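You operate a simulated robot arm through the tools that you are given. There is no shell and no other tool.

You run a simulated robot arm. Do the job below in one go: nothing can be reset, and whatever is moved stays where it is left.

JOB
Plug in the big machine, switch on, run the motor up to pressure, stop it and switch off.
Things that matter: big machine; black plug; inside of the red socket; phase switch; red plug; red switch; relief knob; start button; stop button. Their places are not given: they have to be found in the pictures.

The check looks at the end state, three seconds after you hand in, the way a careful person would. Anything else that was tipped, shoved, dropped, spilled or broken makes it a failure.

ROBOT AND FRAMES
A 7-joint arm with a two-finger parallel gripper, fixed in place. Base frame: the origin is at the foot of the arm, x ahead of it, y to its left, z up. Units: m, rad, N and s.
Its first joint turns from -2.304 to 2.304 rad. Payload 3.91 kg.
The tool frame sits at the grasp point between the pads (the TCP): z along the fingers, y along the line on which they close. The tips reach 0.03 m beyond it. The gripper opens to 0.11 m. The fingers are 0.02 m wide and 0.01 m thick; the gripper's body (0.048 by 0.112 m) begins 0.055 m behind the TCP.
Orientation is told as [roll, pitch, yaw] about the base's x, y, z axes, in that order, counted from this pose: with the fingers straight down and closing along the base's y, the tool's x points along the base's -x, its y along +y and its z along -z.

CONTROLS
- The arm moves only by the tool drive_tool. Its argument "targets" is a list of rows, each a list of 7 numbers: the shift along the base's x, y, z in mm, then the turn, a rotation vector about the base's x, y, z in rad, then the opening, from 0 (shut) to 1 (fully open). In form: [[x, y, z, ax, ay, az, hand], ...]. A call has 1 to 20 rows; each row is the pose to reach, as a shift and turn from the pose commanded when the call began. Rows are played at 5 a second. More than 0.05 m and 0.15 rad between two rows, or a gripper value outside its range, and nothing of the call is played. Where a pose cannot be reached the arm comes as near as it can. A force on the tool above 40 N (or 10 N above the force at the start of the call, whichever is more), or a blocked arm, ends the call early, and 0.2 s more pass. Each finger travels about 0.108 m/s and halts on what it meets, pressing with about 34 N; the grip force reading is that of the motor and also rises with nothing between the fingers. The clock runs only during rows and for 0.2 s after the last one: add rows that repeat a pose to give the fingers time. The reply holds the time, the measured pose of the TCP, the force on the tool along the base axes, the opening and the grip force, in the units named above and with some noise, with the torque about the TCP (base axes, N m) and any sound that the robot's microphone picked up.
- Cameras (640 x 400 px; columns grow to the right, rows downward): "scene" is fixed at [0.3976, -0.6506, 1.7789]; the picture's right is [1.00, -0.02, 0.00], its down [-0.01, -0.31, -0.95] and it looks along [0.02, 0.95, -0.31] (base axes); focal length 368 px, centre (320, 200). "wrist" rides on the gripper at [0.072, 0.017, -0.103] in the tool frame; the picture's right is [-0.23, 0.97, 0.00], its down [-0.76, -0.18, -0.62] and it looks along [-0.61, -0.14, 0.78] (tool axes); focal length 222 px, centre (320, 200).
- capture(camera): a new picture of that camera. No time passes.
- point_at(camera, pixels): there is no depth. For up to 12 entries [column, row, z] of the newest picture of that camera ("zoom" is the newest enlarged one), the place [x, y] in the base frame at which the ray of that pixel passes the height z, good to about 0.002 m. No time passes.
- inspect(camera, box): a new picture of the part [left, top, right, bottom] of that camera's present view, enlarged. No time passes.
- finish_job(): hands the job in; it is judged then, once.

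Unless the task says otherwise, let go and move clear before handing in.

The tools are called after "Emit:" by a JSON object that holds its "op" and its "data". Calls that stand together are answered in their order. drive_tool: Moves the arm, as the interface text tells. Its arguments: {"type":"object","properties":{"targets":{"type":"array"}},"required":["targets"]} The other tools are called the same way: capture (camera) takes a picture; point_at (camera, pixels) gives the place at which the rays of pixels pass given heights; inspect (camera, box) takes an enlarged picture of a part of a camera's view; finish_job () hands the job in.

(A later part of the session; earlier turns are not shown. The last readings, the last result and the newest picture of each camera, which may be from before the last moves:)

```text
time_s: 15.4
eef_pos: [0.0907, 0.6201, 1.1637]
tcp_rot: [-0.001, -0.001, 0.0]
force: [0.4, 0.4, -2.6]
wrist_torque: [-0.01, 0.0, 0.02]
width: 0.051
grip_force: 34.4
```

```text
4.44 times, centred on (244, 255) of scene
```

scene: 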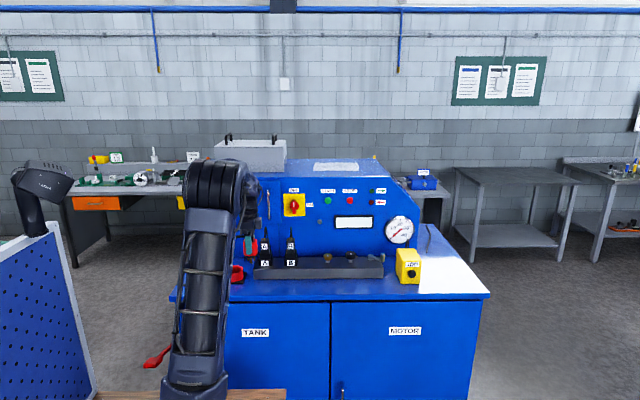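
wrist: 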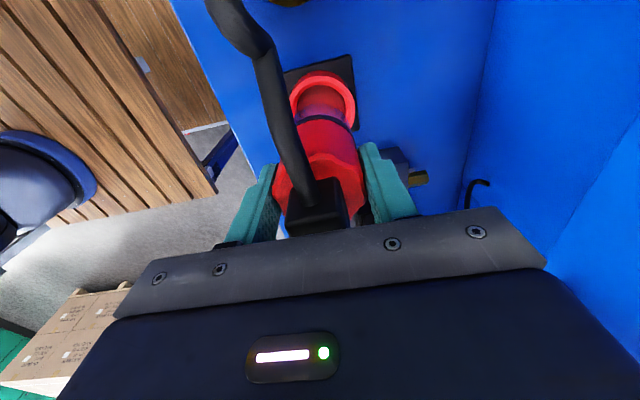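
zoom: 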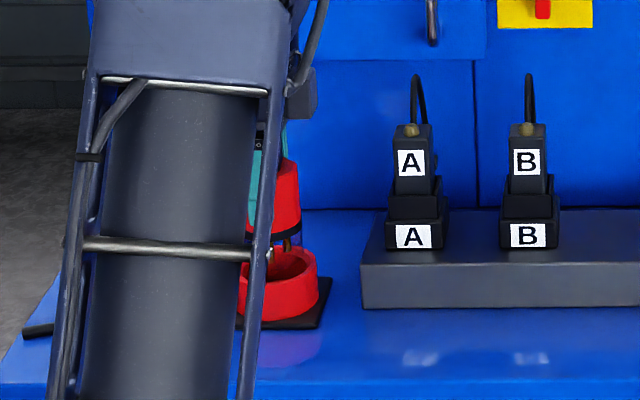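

The plug ring looks concentric with the socket once perspective is allowed for. I'll lower on into the cup in small steps.

Emit:
{"op": "drive_tool", "data": {"targets": [[0, 0, -5, 0, 0, 0, 0.3], [0, 0, -10, 0, 0, 0, 0.3], [0, 0, -15, 0, 0, 0, 0.3], [0, 0, -20, 0, 0, 0, 0.3], [0, 0, -25, 0, 0, 0, 0.3], [0, 0, -25, 0, 0, 0, 0.3]]}}

Emit:
{"op": "inspect", "data": {"camera": "wrist", "box": [240, 80, 400, 240]}}

Emit:
{"op": "inspect", "data": {"camera": "scene", "box": [180, 210, 308, 300]}}

```text
time_s: 16.8
eef_pos: [0.0905, 0.6197, 1.1391]
tcp_rot: [-0.001, 0.001, -0.001]
force: [0.7, 0.3, -2.3]
wrist_torque: [-0.02, -0.01, 0.04]
width: 0.0512
grip_force: 34.1
```

```text
2.50 times, centred on (320, 160) of wrist
```

zoom: 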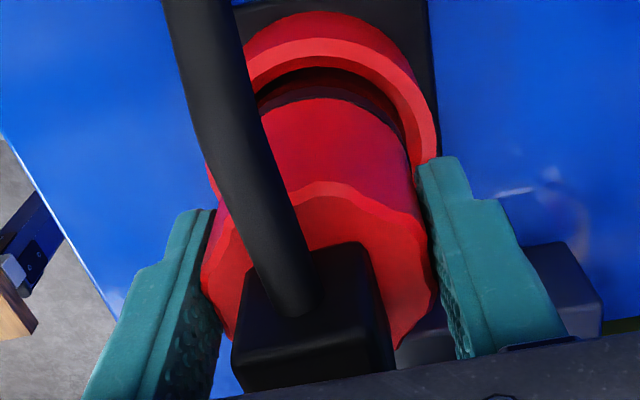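

```text
4.44 times, centred on (244, 255) of scene
```

zoom: 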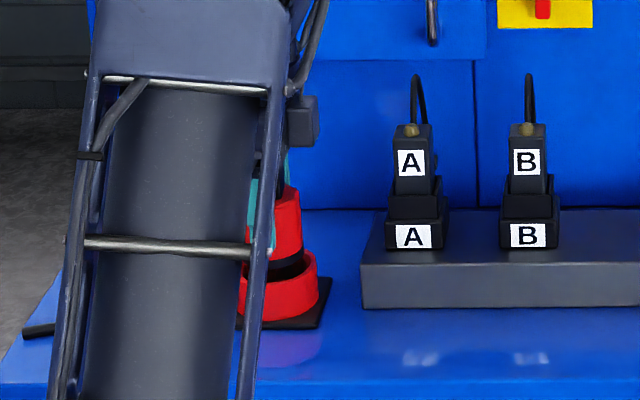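

The plug is inside the cup with no contact force yet (fz −2.3 N). I'll keep lowering until I feel the bottom.

Emit:
{"op": "drive_tool", "data": {"targets": [[0, 0, -4, 0, 0, 0, 0.3], [0, 0, -8, 0, 0, 0, 0.3], [0, 0, -12, 0, 0, 0, 0.3], [0, 0, -16, 0, 0, 0, 0.3], [0, 0, -20, 0, 0, 0, 0.3], [0, 0, -20, 0, 0, 0, 0.3]]}}

Emit:
{"op": "inspect", "data": {"camera": "wrist", "box": [240, 80, 400, 240]}}

Emit:
{"op": "inspect", "data": {"camera": "scene", "box": [180, 210, 308, 300]}}

```text
time_s: 18.2
eef_pos: [0.0904, 0.6205, 1.1213]
tcp_rot: [0.001, 0.0, -0.001]
force: [-1.5, 5.4, 20.6]
wrist_torque: [0.23, 0.05, -0.04]
width: 0.0514
grip_force: 34.5
```

```text
2.50 times, centred on (320, 160) of wrist
```

zoom: 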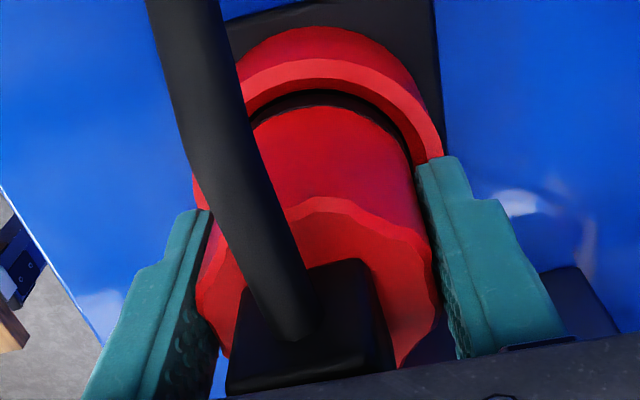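

```text
4.44 times, centred on (244, 255) of scene
```

zoom: 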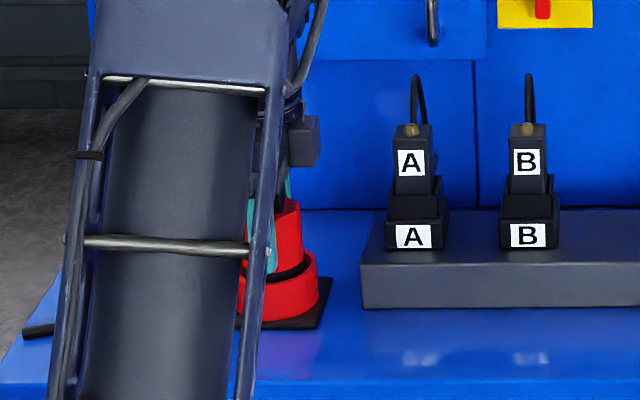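

Contact is 20.6 N at TCP z=1.121, which puts the plug bottom at about 1.038, the cup floor. I'll let go and rise clear.

Emit:
{"op": "drive_tool", "data": {"targets": [[0, 0, 2, 0, 0, 0, 0.3], [0, 0, 2, 0, 0, 0, 0.5], [0, 0, 2, 0, 0, 0, 0.62], [0, 0, 2, 0, 0, 0, 0.62], [0, 0, 20, 0, 0, 0, 0.62], [0, 0, 50, 0, 0, 0, 0.62], [0, 0, 90, 0, 0, 0, 0.62], [0, 0, 130, 0, 0, 0, 0.62]]}}

Emit:
{"op": "capture", "data": {"camera": "wrist"}}

Emit:
{"op": "capture", "data": {"camera": "scene"}}

```text
time_s: 20.0
eef_pos: [0.0897, 0.619, 1.2491]
tcp_rot: [0.0, 0.0, -0.002]
force: [-0.1, 0.7, -0.2]
wrist_torque: [-0.03, 0.01, -0.01]
width: 0.0682
grip_force: 0.1
```

```text
taken
```

wrist: 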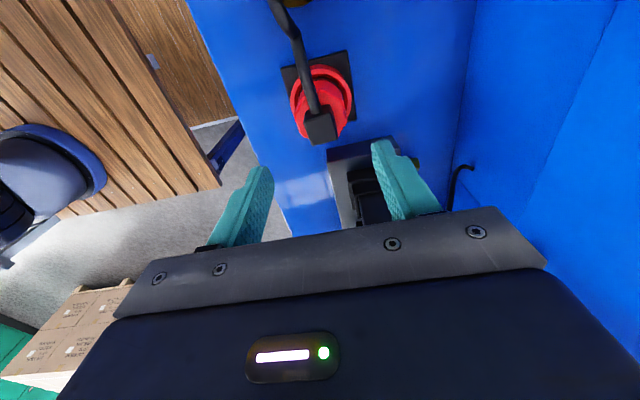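

```text
taken
```

scene: 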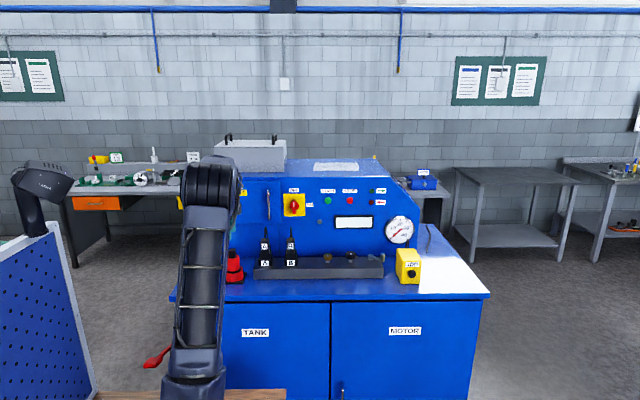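

Emit:
{"op": "inspect", "data": {"camera": "wrist", "box": [270, 50, 380, 150]}}

Emit:
{"op": "inspect", "data": {"camera": "scene", "box": [215, 235, 279, 290]}}

Emit:
{"op": "inspect", "data": {"camera": "scene", "box": [300, 175, 420, 250]}}

```text
4.00 times, centred on (325, 100) of wrist
```

zoom: 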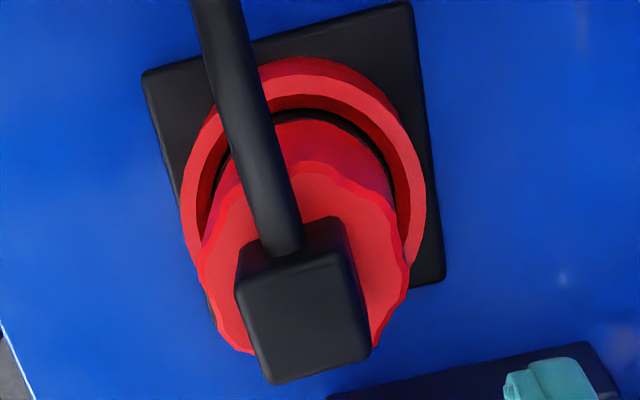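

```text
7.27 times, centred on (247, 262) of scene
```

zoom: 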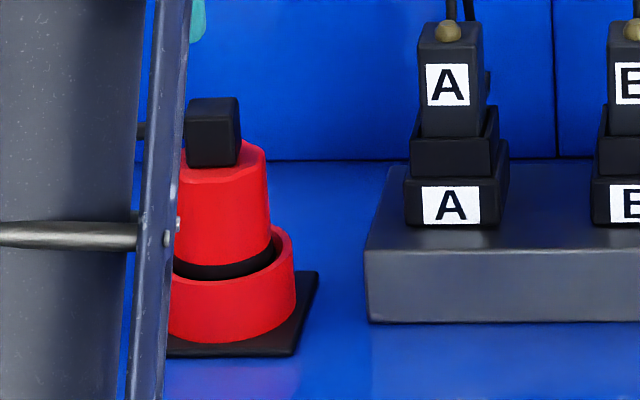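

```text
5.33 times, centred on (360, 212) of scene
```

zoom: 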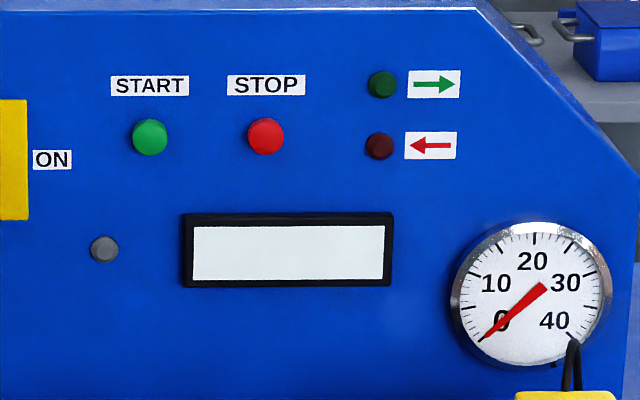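

The plug looks seated and upright in the cup, and the lamps are still dark because the switch is off. I'll triangulate the cap height to confirm seating.

Emit:
{"op": "point_at", "data": {"camera": "wrist", "pixels": [[320.5, 129.5, 1.17], [320.5, 129.5, 1.15]]}}

Emit:
{"op": "point_at", "data": {"camera": "scene", "pixels": [[232.1, 248.8, 1.17], [232.1, 248.8, 1.15]]}}

```text
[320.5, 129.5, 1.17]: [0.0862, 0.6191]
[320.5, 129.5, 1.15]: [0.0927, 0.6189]
```

```text
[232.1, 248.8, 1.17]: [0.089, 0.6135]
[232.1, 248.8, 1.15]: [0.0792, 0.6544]
```

The cap top is now at z≈1.167, 6 mm above where it stood on the counter, so the plug rests on the socket floor. Next I'll rise, move in front of the panel, and yaw −90° so the camera ends up above the tool once it points at the panel.

Emit:
{"op": "drive_tool", "data": {"targets": [[0, -5, 40, 0, 0, 0, 0.62], [0, -20, 80, 0, 0, 0, 0.62], [20, -40, 115, 0, 0, -0.1, 0.62], [45, -60, 140, 0, 0, -0.24, 0.62], [70, -80, 160, 0, 0, -0.38, 0.5], [100, -100, 170, 0, 0, -0.52, 0.5], [130, -120, 170, 0, 0, -0.66, 0.5], [160, -140, 170, 0, 0, -0.8, 0.5], [190, -150, 170, 0, 0, -0.94, 0.5], [215, -160, 170, 0, 0, -1.08, 0.5], [225, -160, 170, 0, 0, -1.22, 0.5], [225, -160, 170, 0, 0, -1.36, 0.5], [225, -160, 170, 0, 0, -1.5, 0.5], [225, -160, 170, 0, 0, -1.57, 0.5], [225, -160, 170, 0, 0, -1.57, 0.5]]}}

Emit:
{"op": "capture", "data": {"camera": "scene"}}

```text
time_s: 23.2
eef_pos: [0.3151, 0.4602, 1.4181]
tcp_rot: [0.0, 0.001, -1.571]
force: [0.5, 0.1, 0.3]
wrist_torque: [-0.01, 0.0, -0.01]
width: 0.055
grip_force: 0.2
```

```text
taken
```

scene: 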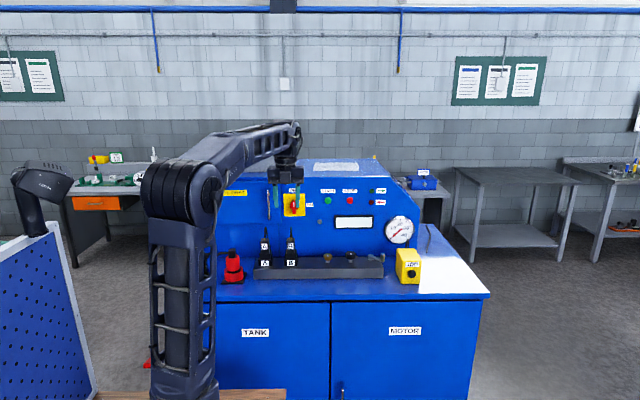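

Yaw −90° was reached. Now I'll pitch the tool to point at the panel (+y) at a safe distance from it.

Emit:
{"op": "drive_tool", "data": {"targets": [[0, 10, -5, 0.14, 0, 0, 0.5], [0, 20, -10, 0.28, 0, 0, 0.5], [0, 30, -20, 0.42, 0, 0, 0.5], [0, 40, -30, 0.56, 0, 0, 0.5], [0, 50, -40, 0.7, 0, 0, 0.5], [0, 60, -50, 0.84, 0, 0, 0.5], [0, 70, -60, 0.98, 0, 0, 0.5], [0, 80, -70, 1.12, 0, 0, 0.5], [0, 90, -80, 1.26, 0, 0, 0.5], [0, 100, -90, 1.4, 0, 0, 0.5], [0, 110, -90, 1.54, 0, 0, 0.5], [0, 110, -90, 1.5708, 0, 0, 0.5], [0, 110, -90, 1.5708, 0, 0, 0.5]]}}

Emit:
{"op": "capture", "data": {"camera": "scene"}}

Emit:
{"op": "capture", "data": {"camera": "wrist"}}

```text
time_s: 26.0
eef_pos: [0.3167, 0.5706, 1.33]
tcp_rot: [2.137, 1.569, 0.566]
force: [0.0, -0.2, 0.7]
wrist_torque: [0.01, 0.01, 0.0]
width: 0.0549
grip_force: 0.0
```

```text
taken
```

scene: 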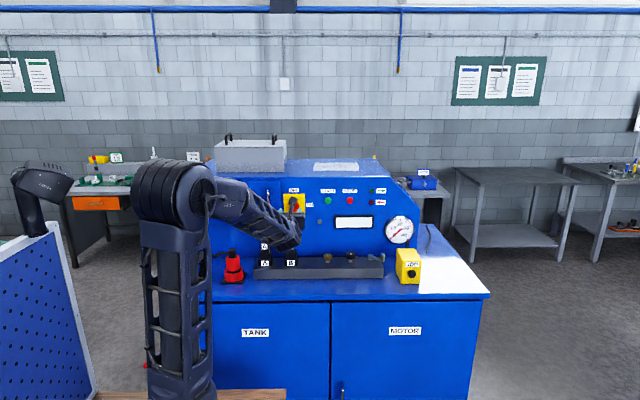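

```text
taken
```

wrist: 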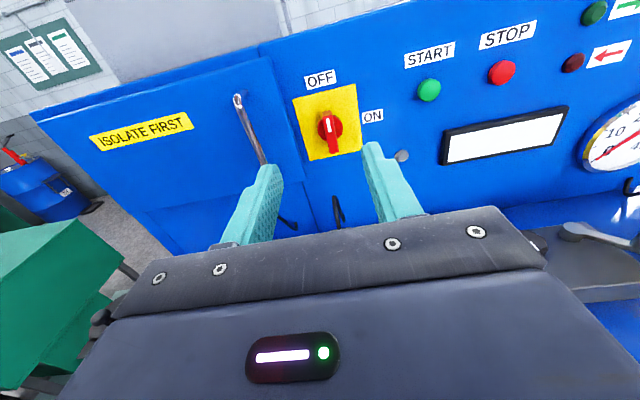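

The wrist camera now faces the panel: switch at about (330,130), OFF and ON labels, buttons, and display. I'll zoom on the switch and check how the wrist links sit over the plugs.

Emit:
{"op": "inspect", "data": {"camera": "wrist", "box": [280, 60, 440, 180]}}

Emit:
{"op": "inspect", "data": {"camera": "scene", "box": [200, 160, 340, 270]}}

Emit:
{"op": "inspect", "data": {"camera": "wrist", "box": [250, 130, 410, 250]}}

```text
3.33 times, centred on (360, 120) of wrist
```

zoom: 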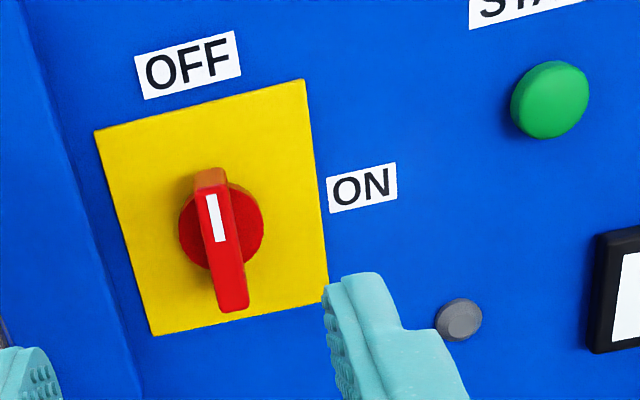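

```text
3.64 times, centred on (270, 215) of scene
```

zoom: 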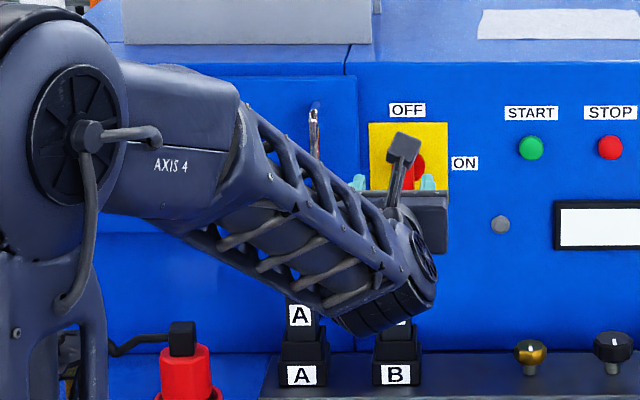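

```text
3.33 times, centred on (330, 190) of wrist
```

zoom: 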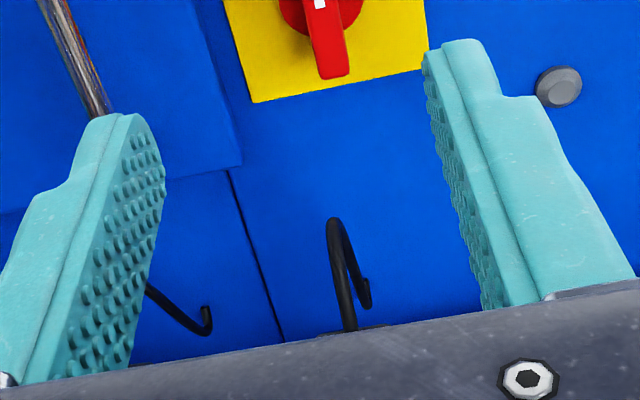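

I'll triangulate the plate centre and the handle front using rays from both cameras.

Emit:
{"op": "point_at", "data": {"camera": "wrist", "pixels": [[329.9, 126.4, 1.3], [329.9, 126.4, 1.26], [331.2, 134.4, 1.3], [331.2, 134.4, 1.26], [427.8, 80, 1.32], [427.8, 80, 1.28]]}}

Emit:
{"op": "point_at", "data": {"camera": "scene", "pixels": [[294.3, 205.6, 1.3], [294.3, 205.6, 1.26], [294.1, 207.5, 1.3], [294.1, 207.5, 1.26], [327.5, 200.5, 1.32], [327.5, 200.5, 1.28]]}}

Emit:
{"op": "inspect", "data": {"camera": "wrist", "box": [300, 90, 364, 150]}}

```text
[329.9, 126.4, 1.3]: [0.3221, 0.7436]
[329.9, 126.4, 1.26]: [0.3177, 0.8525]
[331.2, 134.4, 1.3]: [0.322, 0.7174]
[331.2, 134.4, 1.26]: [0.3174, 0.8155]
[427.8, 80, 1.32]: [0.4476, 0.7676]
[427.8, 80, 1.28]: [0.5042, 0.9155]
```

```text
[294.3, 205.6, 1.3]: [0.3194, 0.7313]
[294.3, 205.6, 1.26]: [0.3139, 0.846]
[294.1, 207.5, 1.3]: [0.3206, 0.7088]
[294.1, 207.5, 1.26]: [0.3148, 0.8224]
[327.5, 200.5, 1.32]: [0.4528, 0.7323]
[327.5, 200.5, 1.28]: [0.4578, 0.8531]
```

```text
6.67 times, centred on (332, 120) of wrist
```

zoom: 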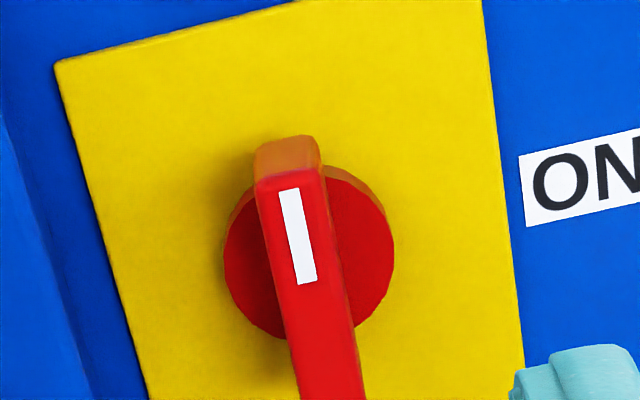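

The switch centre is near (0.3175, 0.81, 1.274), with the handle vertical at OFF. I'll line up with it and approach to about 3 cm in front of the handle, then look again.

Emit:
{"op": "drive_tool", "data": {"targets": [[1, 20, -20, 0, 0, 0, 0.5], [1, 40, -40, 0, 0, 0, 0.5], [1, 65, -56, 0, 0, 0, 0.5], [1, 90, -56, 0, 0, 0, 0.5], [1, 115, -56, 0, 0, 0, 0.5], [1, 135, -56, 0, 0, 0, 0.5], [1, 135, -56, 0, 0, 0, 0.5]]}}

Emit:
{"op": "capture", "data": {"camera": "wrist"}}

Emit:
{"op": "inspect", "data": {"camera": "scene", "box": [230, 170, 340, 260]}}

Emit:
{"op": "inspect", "data": {"camera": "wrist", "box": [250, 100, 400, 210]}}

```text
time_s: 27.6
eef_pos: [0.3156, 0.7058, 1.2745]
tcp_rot: [1.343, 1.568, -0.227]
force: [0.7, 1.1, 0.1]
wrist_torque: [0.01, 0.0, 0.02]
width: 0.055
grip_force: 0.1
```

```text
taken
```

wrist: 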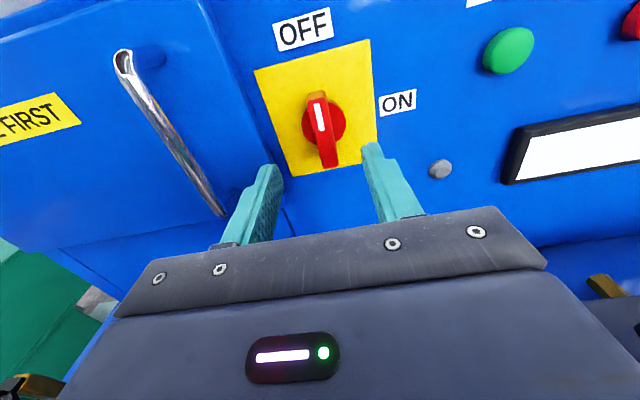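

```text
4.44 times, centred on (285, 215) of scene
```

zoom: 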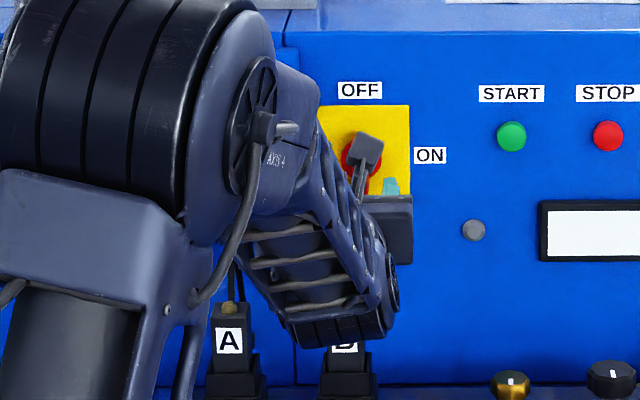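

```text
3.64 times, centred on (325, 155) of wrist
```

zoom: 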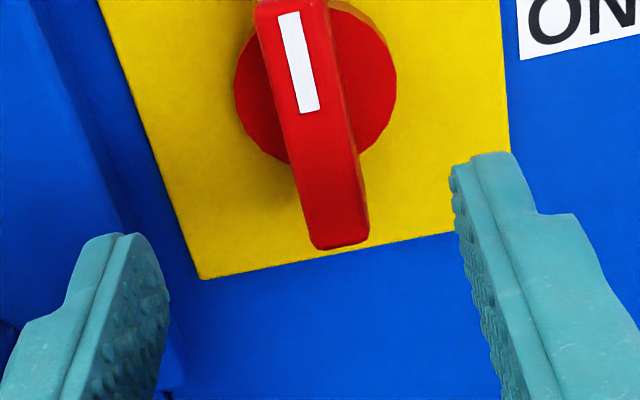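

I'll triangulate again from this closer view, taking the handle front centre, plate centre, and tip positions.

Emit:
{"op": "inspect", "data": {"camera": "wrist", "box": [240, 30, 400, 180]}}

Emit:
{"op": "point_at", "data": {"camera": "wrist", "pixels": [[324, 132, 1.28], [324, 132, 1.265], [316, 97, 1.305], [316, 97, 1.295], [328, 165, 1.25], [328, 165, 1.24], [508, 50, 1.3], [508, 50, 1.29]]}}

```text
2.67 times, centred on (320, 105) of wrist
```

zoom: 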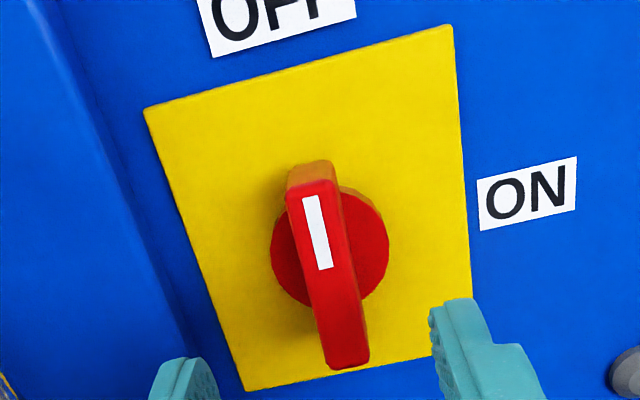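

```text
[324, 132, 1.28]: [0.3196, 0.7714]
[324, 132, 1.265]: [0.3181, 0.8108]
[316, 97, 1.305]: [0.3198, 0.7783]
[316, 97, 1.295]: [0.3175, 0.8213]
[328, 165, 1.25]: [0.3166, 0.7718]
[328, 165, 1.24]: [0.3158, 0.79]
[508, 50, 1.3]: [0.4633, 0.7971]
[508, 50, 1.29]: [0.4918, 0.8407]
```

The handle front is at about (0.318, 0.773, 1.278). I'll advance 52 mm so the fingertips overlap the handle by about 15 mm, then close on it.

Emit:
{"op": "drive_tool", "data": {"targets": [[2, 15, 2, 0, 0, 0, 0.5], [2, 30, 2, 0, 0, 0, 0.5], [2, 42, 2, 0, 0, 0, 0.5], [2, 50, 2, 0, 0, 0, 0.5], [2, 50, 2, 0, 0, 0, 0.5]]}}

Emit:
{"op": "capture", "data": {"camera": "wrist"}}

Emit:
{"op": "inspect", "data": {"camera": "wrist", "box": [240, 80, 400, 220]}}

Emit:
{"op": "inspect", "data": {"camera": "scene", "box": [230, 170, 340, 260]}}

```text
time_s: 28.8
eef_pos: [0.3185, 0.7555, 1.2763]
tcp_rot: [1.842, 1.57, 0.274]
force: [0.7, 0.6, -0.4]
wrist_torque: [-0.01, 0.0, -0.02]
width: 0.055
grip_force: 0.0
```

```text
taken
```

wrist: 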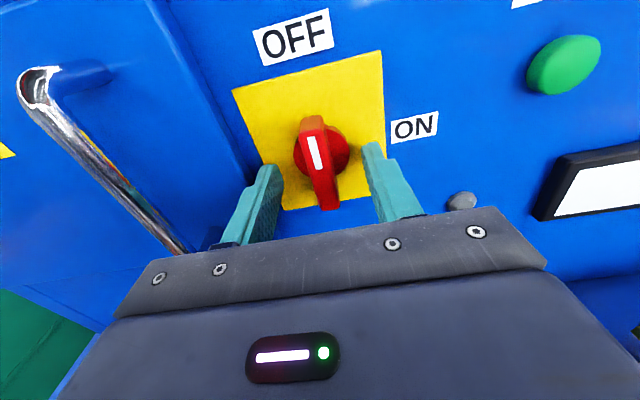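

```text
2.86 times, centred on (320, 150) of wrist
```

zoom: 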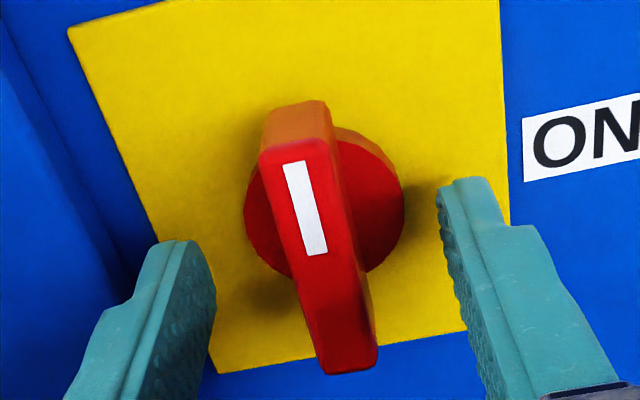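

```text
4.44 times, centred on (285, 215) of scene
```

zoom: 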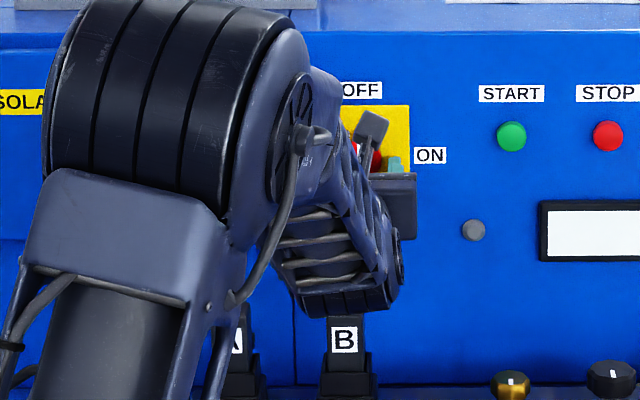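

The fingers straddle the handle evenly. I'll close on it.

Emit:
{"op": "drive_tool", "data": {"targets": [[0, 2, 0, 0, 0, 0, 0.4], [0, 2, 0, 0, 0, 0, 0.3], [0, 2, 0, 0, 0, 0, 0.2], [0, 2, 0, 0, 0, 0, 0.1], [0, 2, 0, 0, 0, 0, 0.05], [0, 2, 0, 0, 0, 0, 0.05]]}}

Emit:
{"op": "inspect", "data": {"camera": "wrist", "box": [240, 80, 400, 220]}}

```text
time_s: 30.2
eef_pos: [0.32, 0.7575, 1.2759]
tcp_rot: [2.244, 1.571, 0.671]
force: [16.7, 4.3, 5.0]
wrist_torque: [-0.33, 0.09, 0.32]
width: 0.0138
grip_force: 45.2
```

```text
2.86 times, centred on (320, 150) of wrist
```

zoom: 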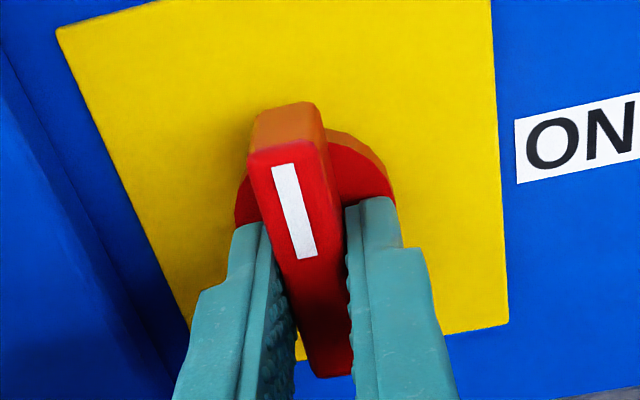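

The handle is gripped (width 0.0138) but off-centre by about 2–3 mm in x, given the 16.7 N reading. I'd rather hold its upper end, which keeps the gripper body away from plug B's cable when turning. I'll open slightly, move up 18 mm, re-centre, and close again.

Emit:
{"op": "drive_tool", "data": {"targets": [[0, 0, 0, 0, 0, 0, 0.3], [2.5, 0, 0, 0, 0, 0, 0.3], [2.5, 0, 9, 0, 0, 0, 0.3], [2.5, 0, 18, 0, 0, 0, 0.3], [2.5, 0, 18, 0, 0, 0, 0.2], [2.5, 0, 18, 0, 0, 0, 0.1], [2.5, 0, 18, 0, 0, 0, 0.05], [2.5, 0, 18, 0, 0, 0, 0.05]]}}

Emit:
{"op": "capture", "data": {"camera": "wrist"}}

Emit:
{"op": "inspect", "data": {"camera": "wrist", "box": [240, 80, 400, 220]}}

```text
time_s: 32.0
eef_pos: [0.3202, 0.757, 1.2934]
tcp_rot: [1.285, 1.568, -0.283]
force: [-8.9, -3.0, -1.8]
wrist_torque: [0.05, 0.15, 0.0]
width: 0.014
grip_force: 44.9
```

```text
taken
```

wrist: 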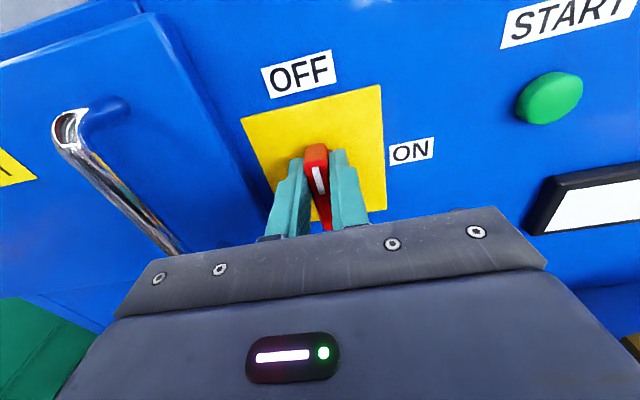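

```text
2.86 times, centred on (320, 150) of wrist
```

zoom: 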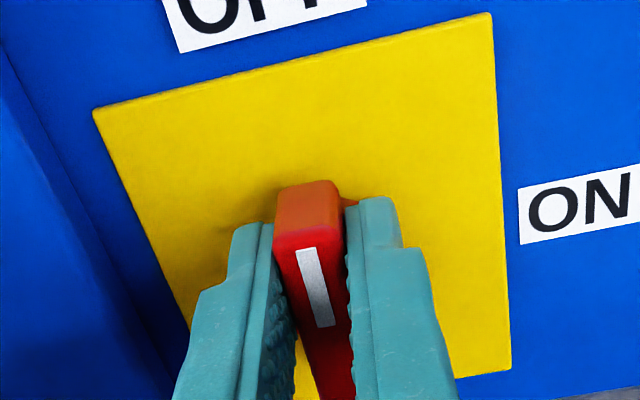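

The upper end of the handle is now held. I'll turn about +y (OFF toward ON), swinging around the pivot, and do the first part to see how it behaves.

Emit:
{"op": "drive_tool", "data": {"targets": [[1.4, 0, -0.2, 0, 0.14, 0, 0.05], [3.8, 0, -0.7, 0, 0.28, 0, 0.05], [6.1, 0, -1.5, 0, 0.42, 0, 0.05], [8.2, 0, -2.7, 0, 0.56, 0, 0.05]]}}

Emit:
{"op": "inspect", "data": {"camera": "wrist", "box": [240, 80, 400, 220]}}

```text
time_s: 33.0
eef_pos: [0.327, 0.757, 1.2898]
tcp_rot: [-1.57, 1.01, -3.142]
force: [-21.3, -13.7, -1.5]
wrist_torque: [-1.23, 0.2, 0.61]
width: 0.0139
grip_force: 44.5
```

```text
2.86 times, centred on (320, 150) of wrist
```

zoom: 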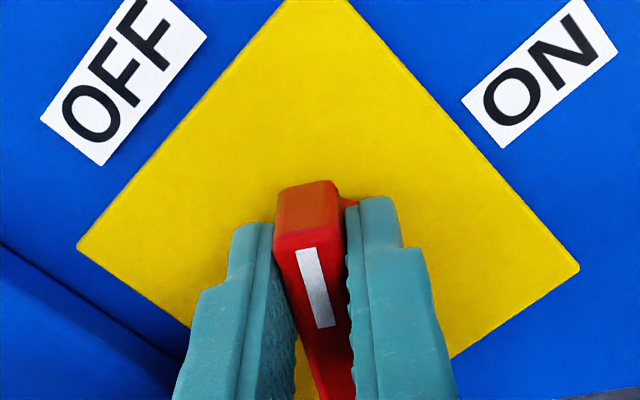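

The handle turns with the gripper, and the readings put the pivot near (0.320, 1.279). I'll continue the turn on a corrected arc.

Emit:
{"op": "drive_tool", "data": {"targets": [[-0.5, -1, -1.0, 0, 0.14, 0, 0.05], [0.9, -1, -2.4, 0, 0.28, 0, 0.05], [2.1, -1, -3.9, 0, 0.42, 0, 0.05], [3.1, -1, -5.6, 0, 0.56, 0, 0.05], [3.8, -1, -7.4, 0, 0.7, 0, 0.05], [4.3, -1, -9.3, 0, 0.84, 0, 0.05], [4.5, -1, -11.3, 0, 0.98, 0, 0.05], [4.5, -1, -11.7, 0, 1.01, 0, 0.05], [4.5, -1, -11.7, 0, 1.01, 0, 0.05]]}}

Emit:
{"op": "capture", "data": {"camera": "wrist"}}

Emit:
{"op": "capture", "data": {"camera": "scene"}}

Emit:
{"op": "inspect", "data": {"camera": "scene", "box": [270, 170, 420, 260]}}

```text
time_s: 35.1
eef_pos: [0.334, 0.7559, 1.2804]
tcp_rot: [-1.572, 0.0, 3.141]
force: [-3.4, 8.9, 0.8]
wrist_torque: [-0.55, 0.01, -0.38]
width: 0.0139
grip_force: 44.9
stopped in row 9: the force on the tool passed its limit at 40 N (the readings are from after the stop); the commanded pose is now the measured one
```

```text
taken
```

wrist: 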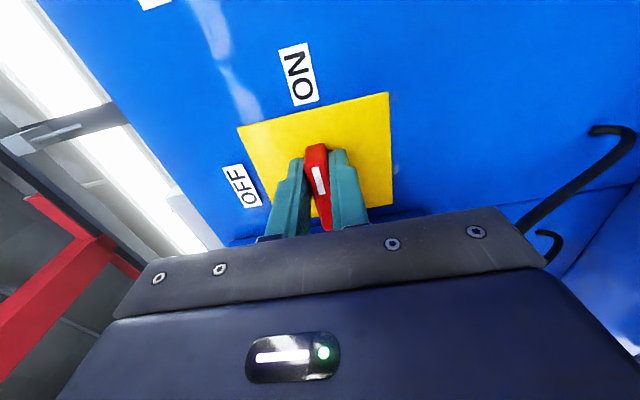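

```text
taken
```

scene: 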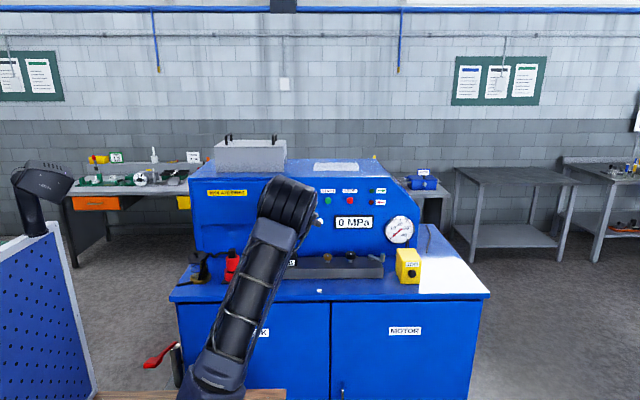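

```text
4.27 times, centred on (345, 215) of scene
```

zoom: 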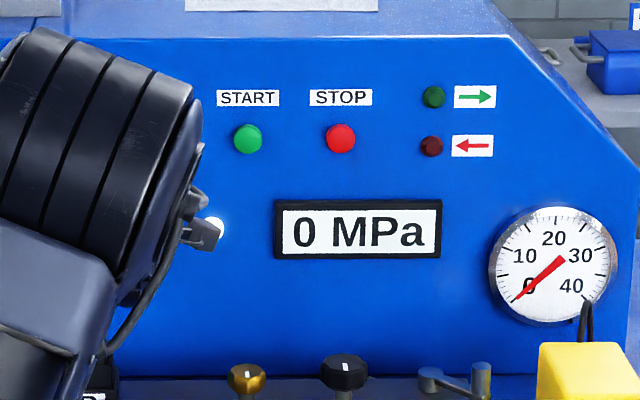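

The display shows "0 MPa" and the grey lamp beside it is lit white, so power is on. The force stop was just the switch reaching its end stop. I'll open, back away, and turn upright again while moving toward START.

Emit:
{"op": "drive_tool", "data": {"targets": [[0, 0, 0, 0, 0, 0, 0.15], [0, 0, 0, 0, 0, 0, 0.35], [0, -20, 0, 0, 0, 0, 0.35], [0, -50, 0, 0, 0, 0, 0.35], [0, -85, 0, 0, 0, 0, 0.3], [20, -100, 10, 0, -0.14, 0, 0.2], [40, -110, 20, 0, -0.28, 0, 0.1], [60, -110, 25, 0, -0.42, 0, 0], [80, -110, 25, 0, -0.56, 0, 0], [100, -110, 25, 0, -0.7, 0, 0], [115, -110, 25, 0, -0.84, 0, 0], [123, -110, 25, 0, -0.98, 0, 0], [123, -110, 25, 0, -1.12, 0, 0], [123, -110, 25, 0, -1.26, 0, 0], [123, -110, 25, 0, -1.4, 0, 0], [123, -110, 25, 0, -1.54, 0, 0], [123, -110, 25, 0, -1.5708, 0, 0], [123, -110, 25, 0, -1.5708, 0, 0]]}}

Emit:
{"op": "capture", "data": {"camera": "wrist"}}

Emit:
{"op": "capture", "data": {"camera": "scene"}}

```text
time_s: 38.9
eef_pos: [0.4564, 0.6469, 1.3043]
tcp_rot: [1.916, 1.57, 0.347]
force: [-0.7, -0.4, -0.1]
wrist_torque: [-0.02, -0.02, -0.01]
width: 0.0
grip_force: 34.2
```

```text
taken
```

wrist: 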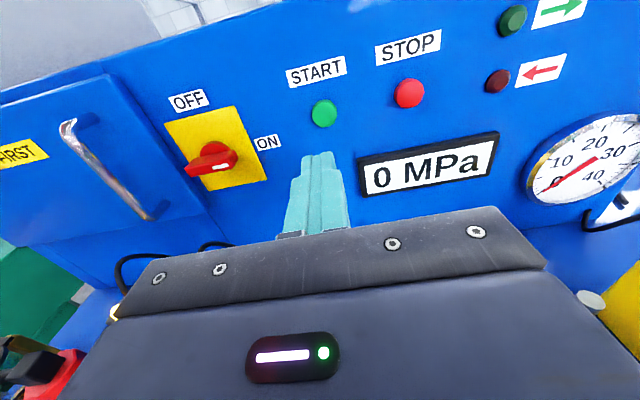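

```text
taken
```

scene: 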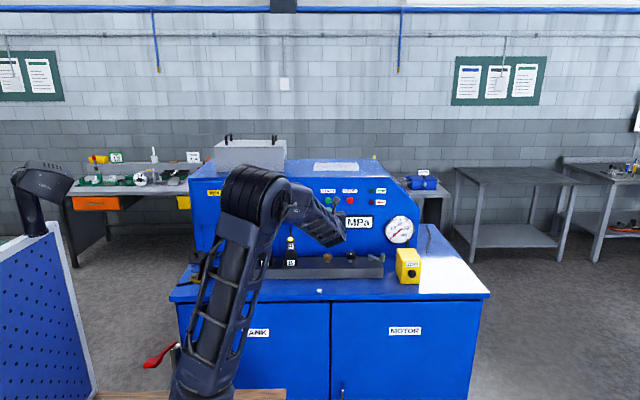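

The switch handle is horizontal at ON, and the closed fingers sit just below START at about (324,113). I'll check the START position and the small white spot at (319,290) in the scene.

Emit:
{"op": "inspect", "data": {"camera": "scene", "box": [270, 240, 430, 310]}}

Emit:
{"op": "inspect", "data": {"camera": "wrist", "box": [270, 60, 440, 180]}}

Emit:
{"op": "point_at", "data": {"camera": "wrist", "pixels": [[324, 114, 1.31], [324, 114, 1.3], [324, 114, 1.29], [409, 93, 1.31], [409, 93, 1.3], [409, 93, 1.29]]}}

Emit:
{"op": "point_at", "data": {"camera": "scene", "pixels": [[327.5, 200.5, 1.31], [327.5, 200.5, 1.3], [327.5, 200.5, 1.29], [350, 200.5, 1.31], [350, 200.5, 1.3], [350, 200.5, 1.29]]}}

```text
4.00 times, centred on (350, 275) of scene
```

zoom: 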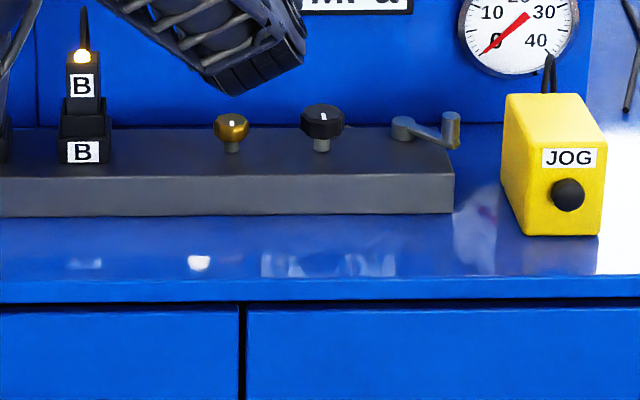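

```text
3.33 times, centred on (355, 120) of wrist
```

zoom: 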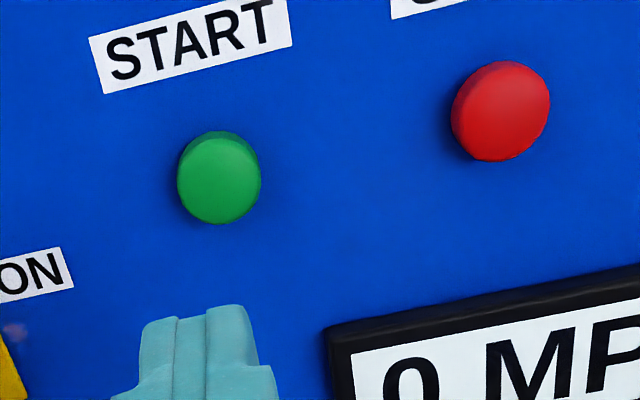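

```text
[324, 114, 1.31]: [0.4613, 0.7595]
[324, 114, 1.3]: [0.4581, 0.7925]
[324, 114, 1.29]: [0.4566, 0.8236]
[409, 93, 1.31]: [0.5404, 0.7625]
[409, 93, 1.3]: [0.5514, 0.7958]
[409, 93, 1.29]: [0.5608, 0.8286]
```

```text
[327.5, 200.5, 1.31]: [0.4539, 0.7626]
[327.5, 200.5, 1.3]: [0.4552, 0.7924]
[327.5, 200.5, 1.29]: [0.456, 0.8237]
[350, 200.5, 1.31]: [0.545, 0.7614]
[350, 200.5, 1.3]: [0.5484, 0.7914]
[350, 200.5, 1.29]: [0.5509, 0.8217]
```

Both cameras agree START is at about (0.457, 0.795, 1.30), and the white spot is only the power lamp's reflection. Before starting, I'll look closely at the knobs, the gauge, and the plug indicator lights.

Emit:
{"op": "inspect", "data": {"camera": "scene", "box": [310, 240, 374, 280]}}

Emit:
{"op": "inspect", "data": {"camera": "scene", "box": [370, 205, 434, 250]}}

Emit:
{"op": "inspect", "data": {"camera": "scene", "box": [190, 225, 310, 300]}}

Emit:
{"op": "inspect", "data": {"camera": "wrist", "box": [500, 90, 640, 240]}}

```text
10.00 times, centred on (342, 260) of scene
```

zoom: 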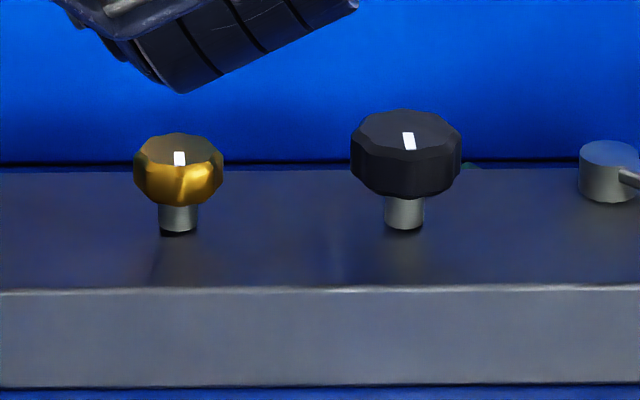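

```text
8.89 times, centred on (402, 228) of scene
```

zoom: 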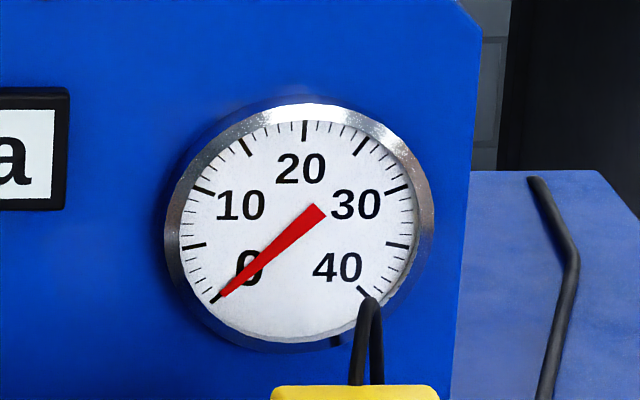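

```text
5.33 times, centred on (250, 262) of scene
```

zoom: 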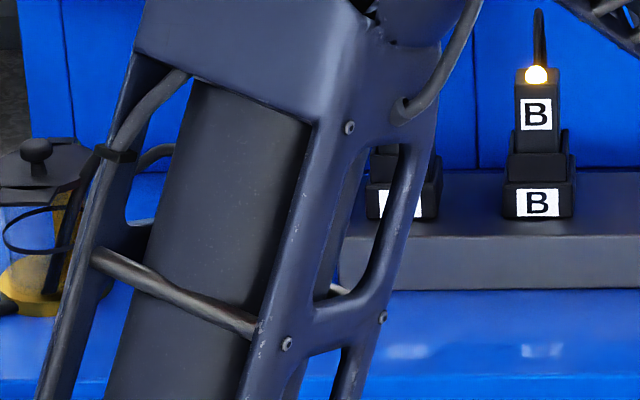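

```text
2.67 times, centred on (570, 165) of wrist
```

zoom: 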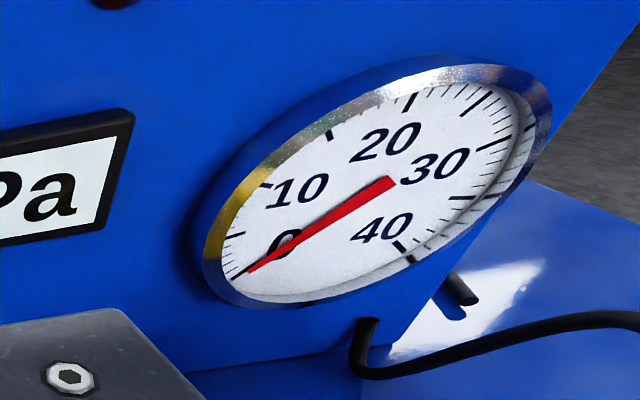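

Nothing in the job calls for touching the knobs, so I'll leave them alone. I'll line up on START and approach to about 15 mm in front of it.

Emit:
{"op": "drive_tool", "data": {"targets": [[1, 30, -4, 0, 0, 0, 0], [1, 60, -4, 0, 0, 0, 0], [1, 90, -4, 0, 0, 0, 0], [1, 100, -4, 0, 0, 0, 0], [1, 100, -4, 0, 0, 0, 0]]}}

Emit:
{"op": "inspect", "data": {"camera": "wrist", "box": [250, 60, 420, 200]}}

Emit:
{"op": "inspect", "data": {"camera": "scene", "box": [270, 170, 420, 260]}}

```text
time_s: 40.1
eef_pos: [0.4571, 0.7465, 1.3013]
tcp_rot: [2.295, 1.571, 0.726]
force: [0.3, 0.2, -0.5]
wrist_torque: [0.0, 0.01, 0.02]
width: 0.0001
grip_force: 33.9
```

```text
2.86 times, centred on (335, 130) of wrist
```

zoom: 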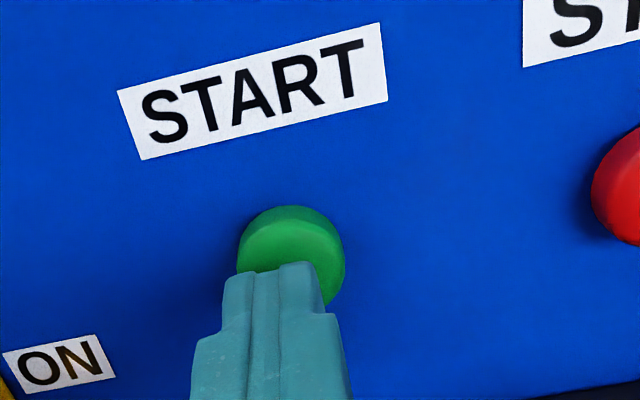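

```text
4.27 times, centred on (345, 215) of scene
```

zoom: 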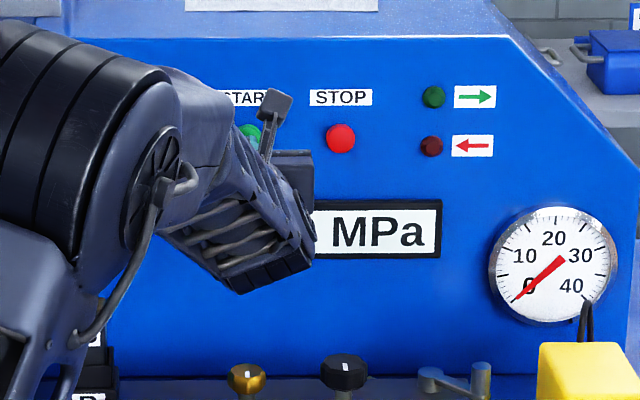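

The fingertips are right in front of the green button. I'll press in steps, draw back, and check the lamps straight away.

Emit:
{"op": "drive_tool", "data": {"targets": [[0, 14, 0, 0, 0, 0, 0], [0, 19, 0, 0, 0, 0, 0], [0, 23, 0, 0, 0, 0, 0], [0, 26, 0, 0, 0, 0, 0], [0, 5, 0, 0, 0, 0, 0]]}}

Emit:
{"op": "capture", "data": {"camera": "scene"}}

Emit:
{"op": "inspect", "data": {"camera": "scene", "box": [270, 170, 420, 260]}}

```text
time_s: 40.8
eef_pos: [0.457, 0.765, 1.3019]
tcp_rot: [1.812, 1.569, 0.244]
force: [-9.1, -36.7, 2.0]
wrist_torque: [0.09, 0.04, 0.29]
width: 0.0
grip_force: 33.9
heard: click
stopped in row 3: the force on the tool passed its limit at 45 N (the readings are from after the stop); the commanded pose is now the measured one
```

```text
taken
```

scene: 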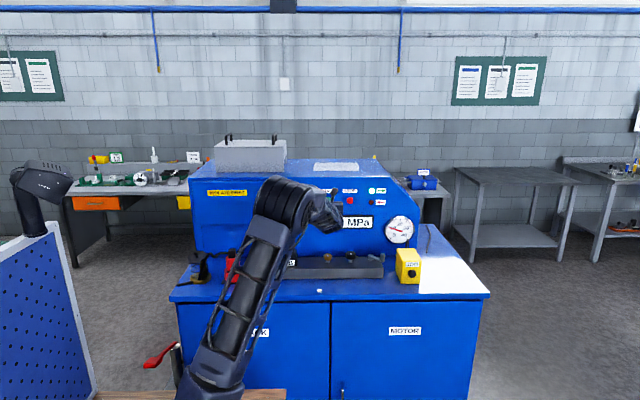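

```text
4.27 times, centred on (345, 215) of scene
```

zoom: 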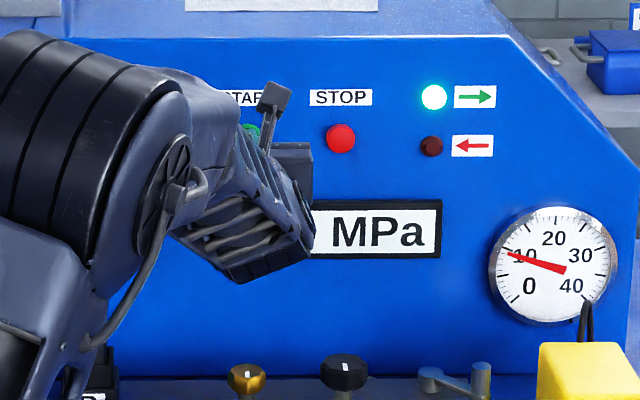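

A click was heard, the green arrow lamp is lit (correct rotation), and the gauge is already at about 9 MPa. I'll back off and move in front of STOP so I'm ready, then read the gauge.

Emit:
{"op": "drive_tool", "data": {"targets": [[0, -20, 0, 0, 0, 0, 0], [45, -25, 0, 0, 0, 0, 0], [92, -25, 0, 0, 0, 0, 0]]}}

Emit:
{"op": "capture", "data": {"camera": "wrist"}}

Emit:
{"op": "inspect", "data": {"camera": "scene", "box": [270, 170, 420, 260]}}

```text
time_s: 41.6
eef_pos: [0.5499, 0.742, 1.3024]
tcp_rot: [1.197, 1.569, -0.369]
force: [-0.8, 0.5, 0.8]
wrist_torque: [-0.05, 0.0, -0.07]
width: 0.0001
grip_force: 33.6
```

```text
taken
```

wrist: 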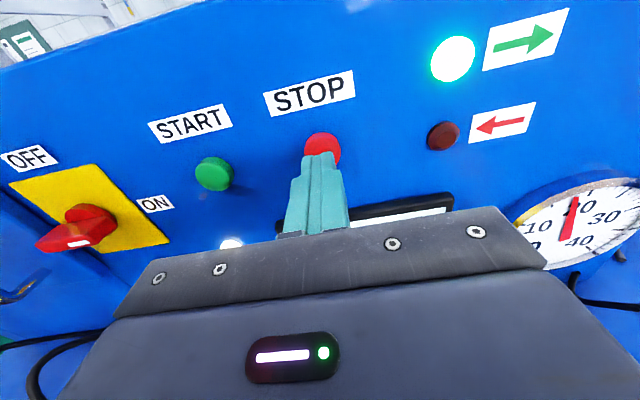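

```text
4.27 times, centred on (345, 215) of scene
```

zoom: 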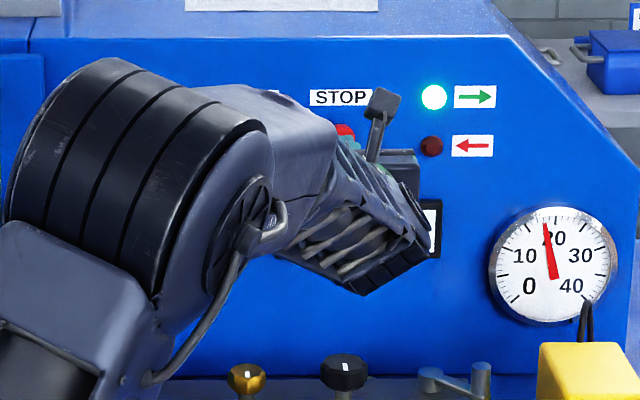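

The gauge reads about 18 MPa and is still rising. I'll hold in front of STOP for a short time and re-read.

Emit:
{"op": "drive_tool", "data": {"targets": [[0, 0, -1, 0, 0, 0, 0]]}}

Emit:
{"op": "inspect", "data": {"camera": "scene", "box": [350, 190, 434, 250]}}

```text
time_s: 42.0
eef_pos: [0.5489, 0.7413, 1.3012]
tcp_rot: [0.491, 1.568, -1.08]
force: [-0.3, 0.1, 1.3]
wrist_torque: [0.0, 0.03, -0.02]
width: 0.0
grip_force: 34.1
```

```text
6.67 times, centred on (392, 220) of scene
```

zoom: 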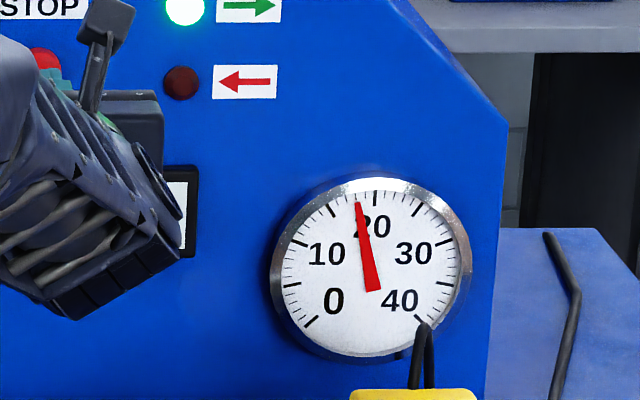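

The needle stays near 18 MPa. I'll wait a little longer to see whether it has settled.

Emit:
{"op": "drive_tool", "data": {"targets": [[0, 0, 0, 0, 0, 0, 0], [0, 0, 0, 0, 0, 0, 0], [0, 0, 0, 0, 0, 0, 0]]}}

Emit:
{"op": "inspect", "data": {"camera": "scene", "box": [350, 190, 434, 250]}}

Emit:
{"op": "capture", "data": {"camera": "wrist"}}

```text
time_s: 42.8
eef_pos: [0.5497, 0.743, 1.3001]
tcp_rot: [0.747, 1.568, -0.822]
force: [0.2, 0.1, 0.2]
wrist_torque: [0.0, 0.01, -0.01]
width: 0.0
grip_force: 34.0
```

```text
6.67 times, centred on (392, 220) of scene
```

zoom: 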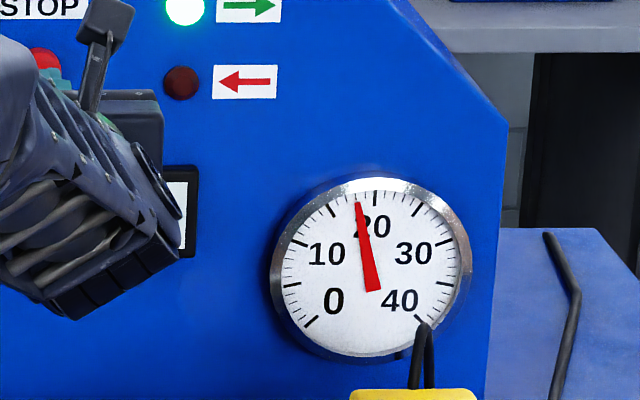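

```text
taken
```

wrist: 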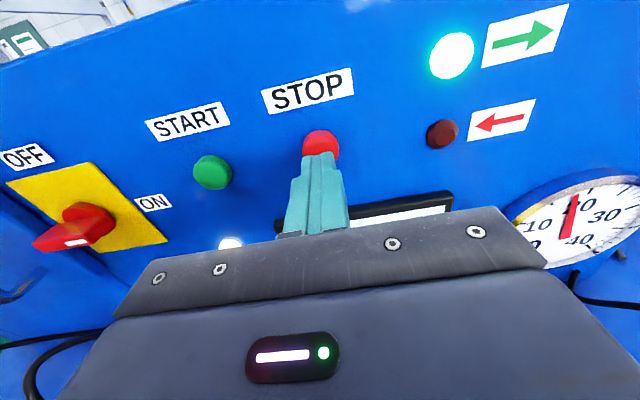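

The pressure has settled at about 18 MPa with the green arrow lit. Now I'll press STOP.

Emit:
{"op": "drive_tool", "data": {"targets": [[0, 12, 0, 0, 0, 0, 0], [0, 18, 0, 0, 0, 0, 0], [0, 22, 0, 0, 0, 0, 0], [0, 25, 0, 0, 0, 0, 0], [0, 5, 0, 0, 0, 0, 0]]}}

Emit:
{"op": "inspect", "data": {"camera": "scene", "box": [350, 190, 434, 250]}}

```text
time_s: 44.0
eef_pos: [0.5493, 0.747, 1.2985]
tcp_rot: [0.02, 1.569, -1.548]
force: [0.4, 0.3, -1.0]
wrist_torque: [0.03, 0.0, -0.03]
width: 0.0
grip_force: 33.8
heard: click
```

```text
6.67 times, centred on (392, 220) of scene
```

zoom: 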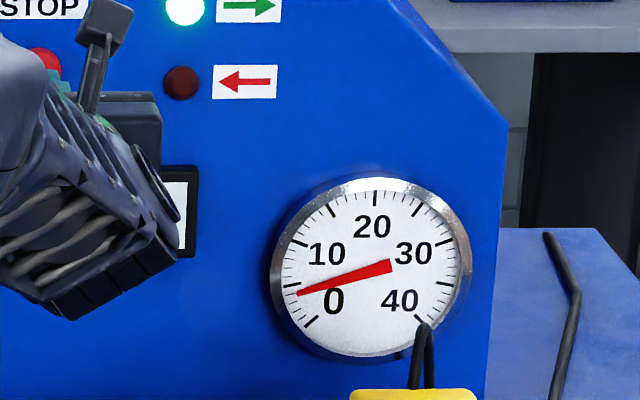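

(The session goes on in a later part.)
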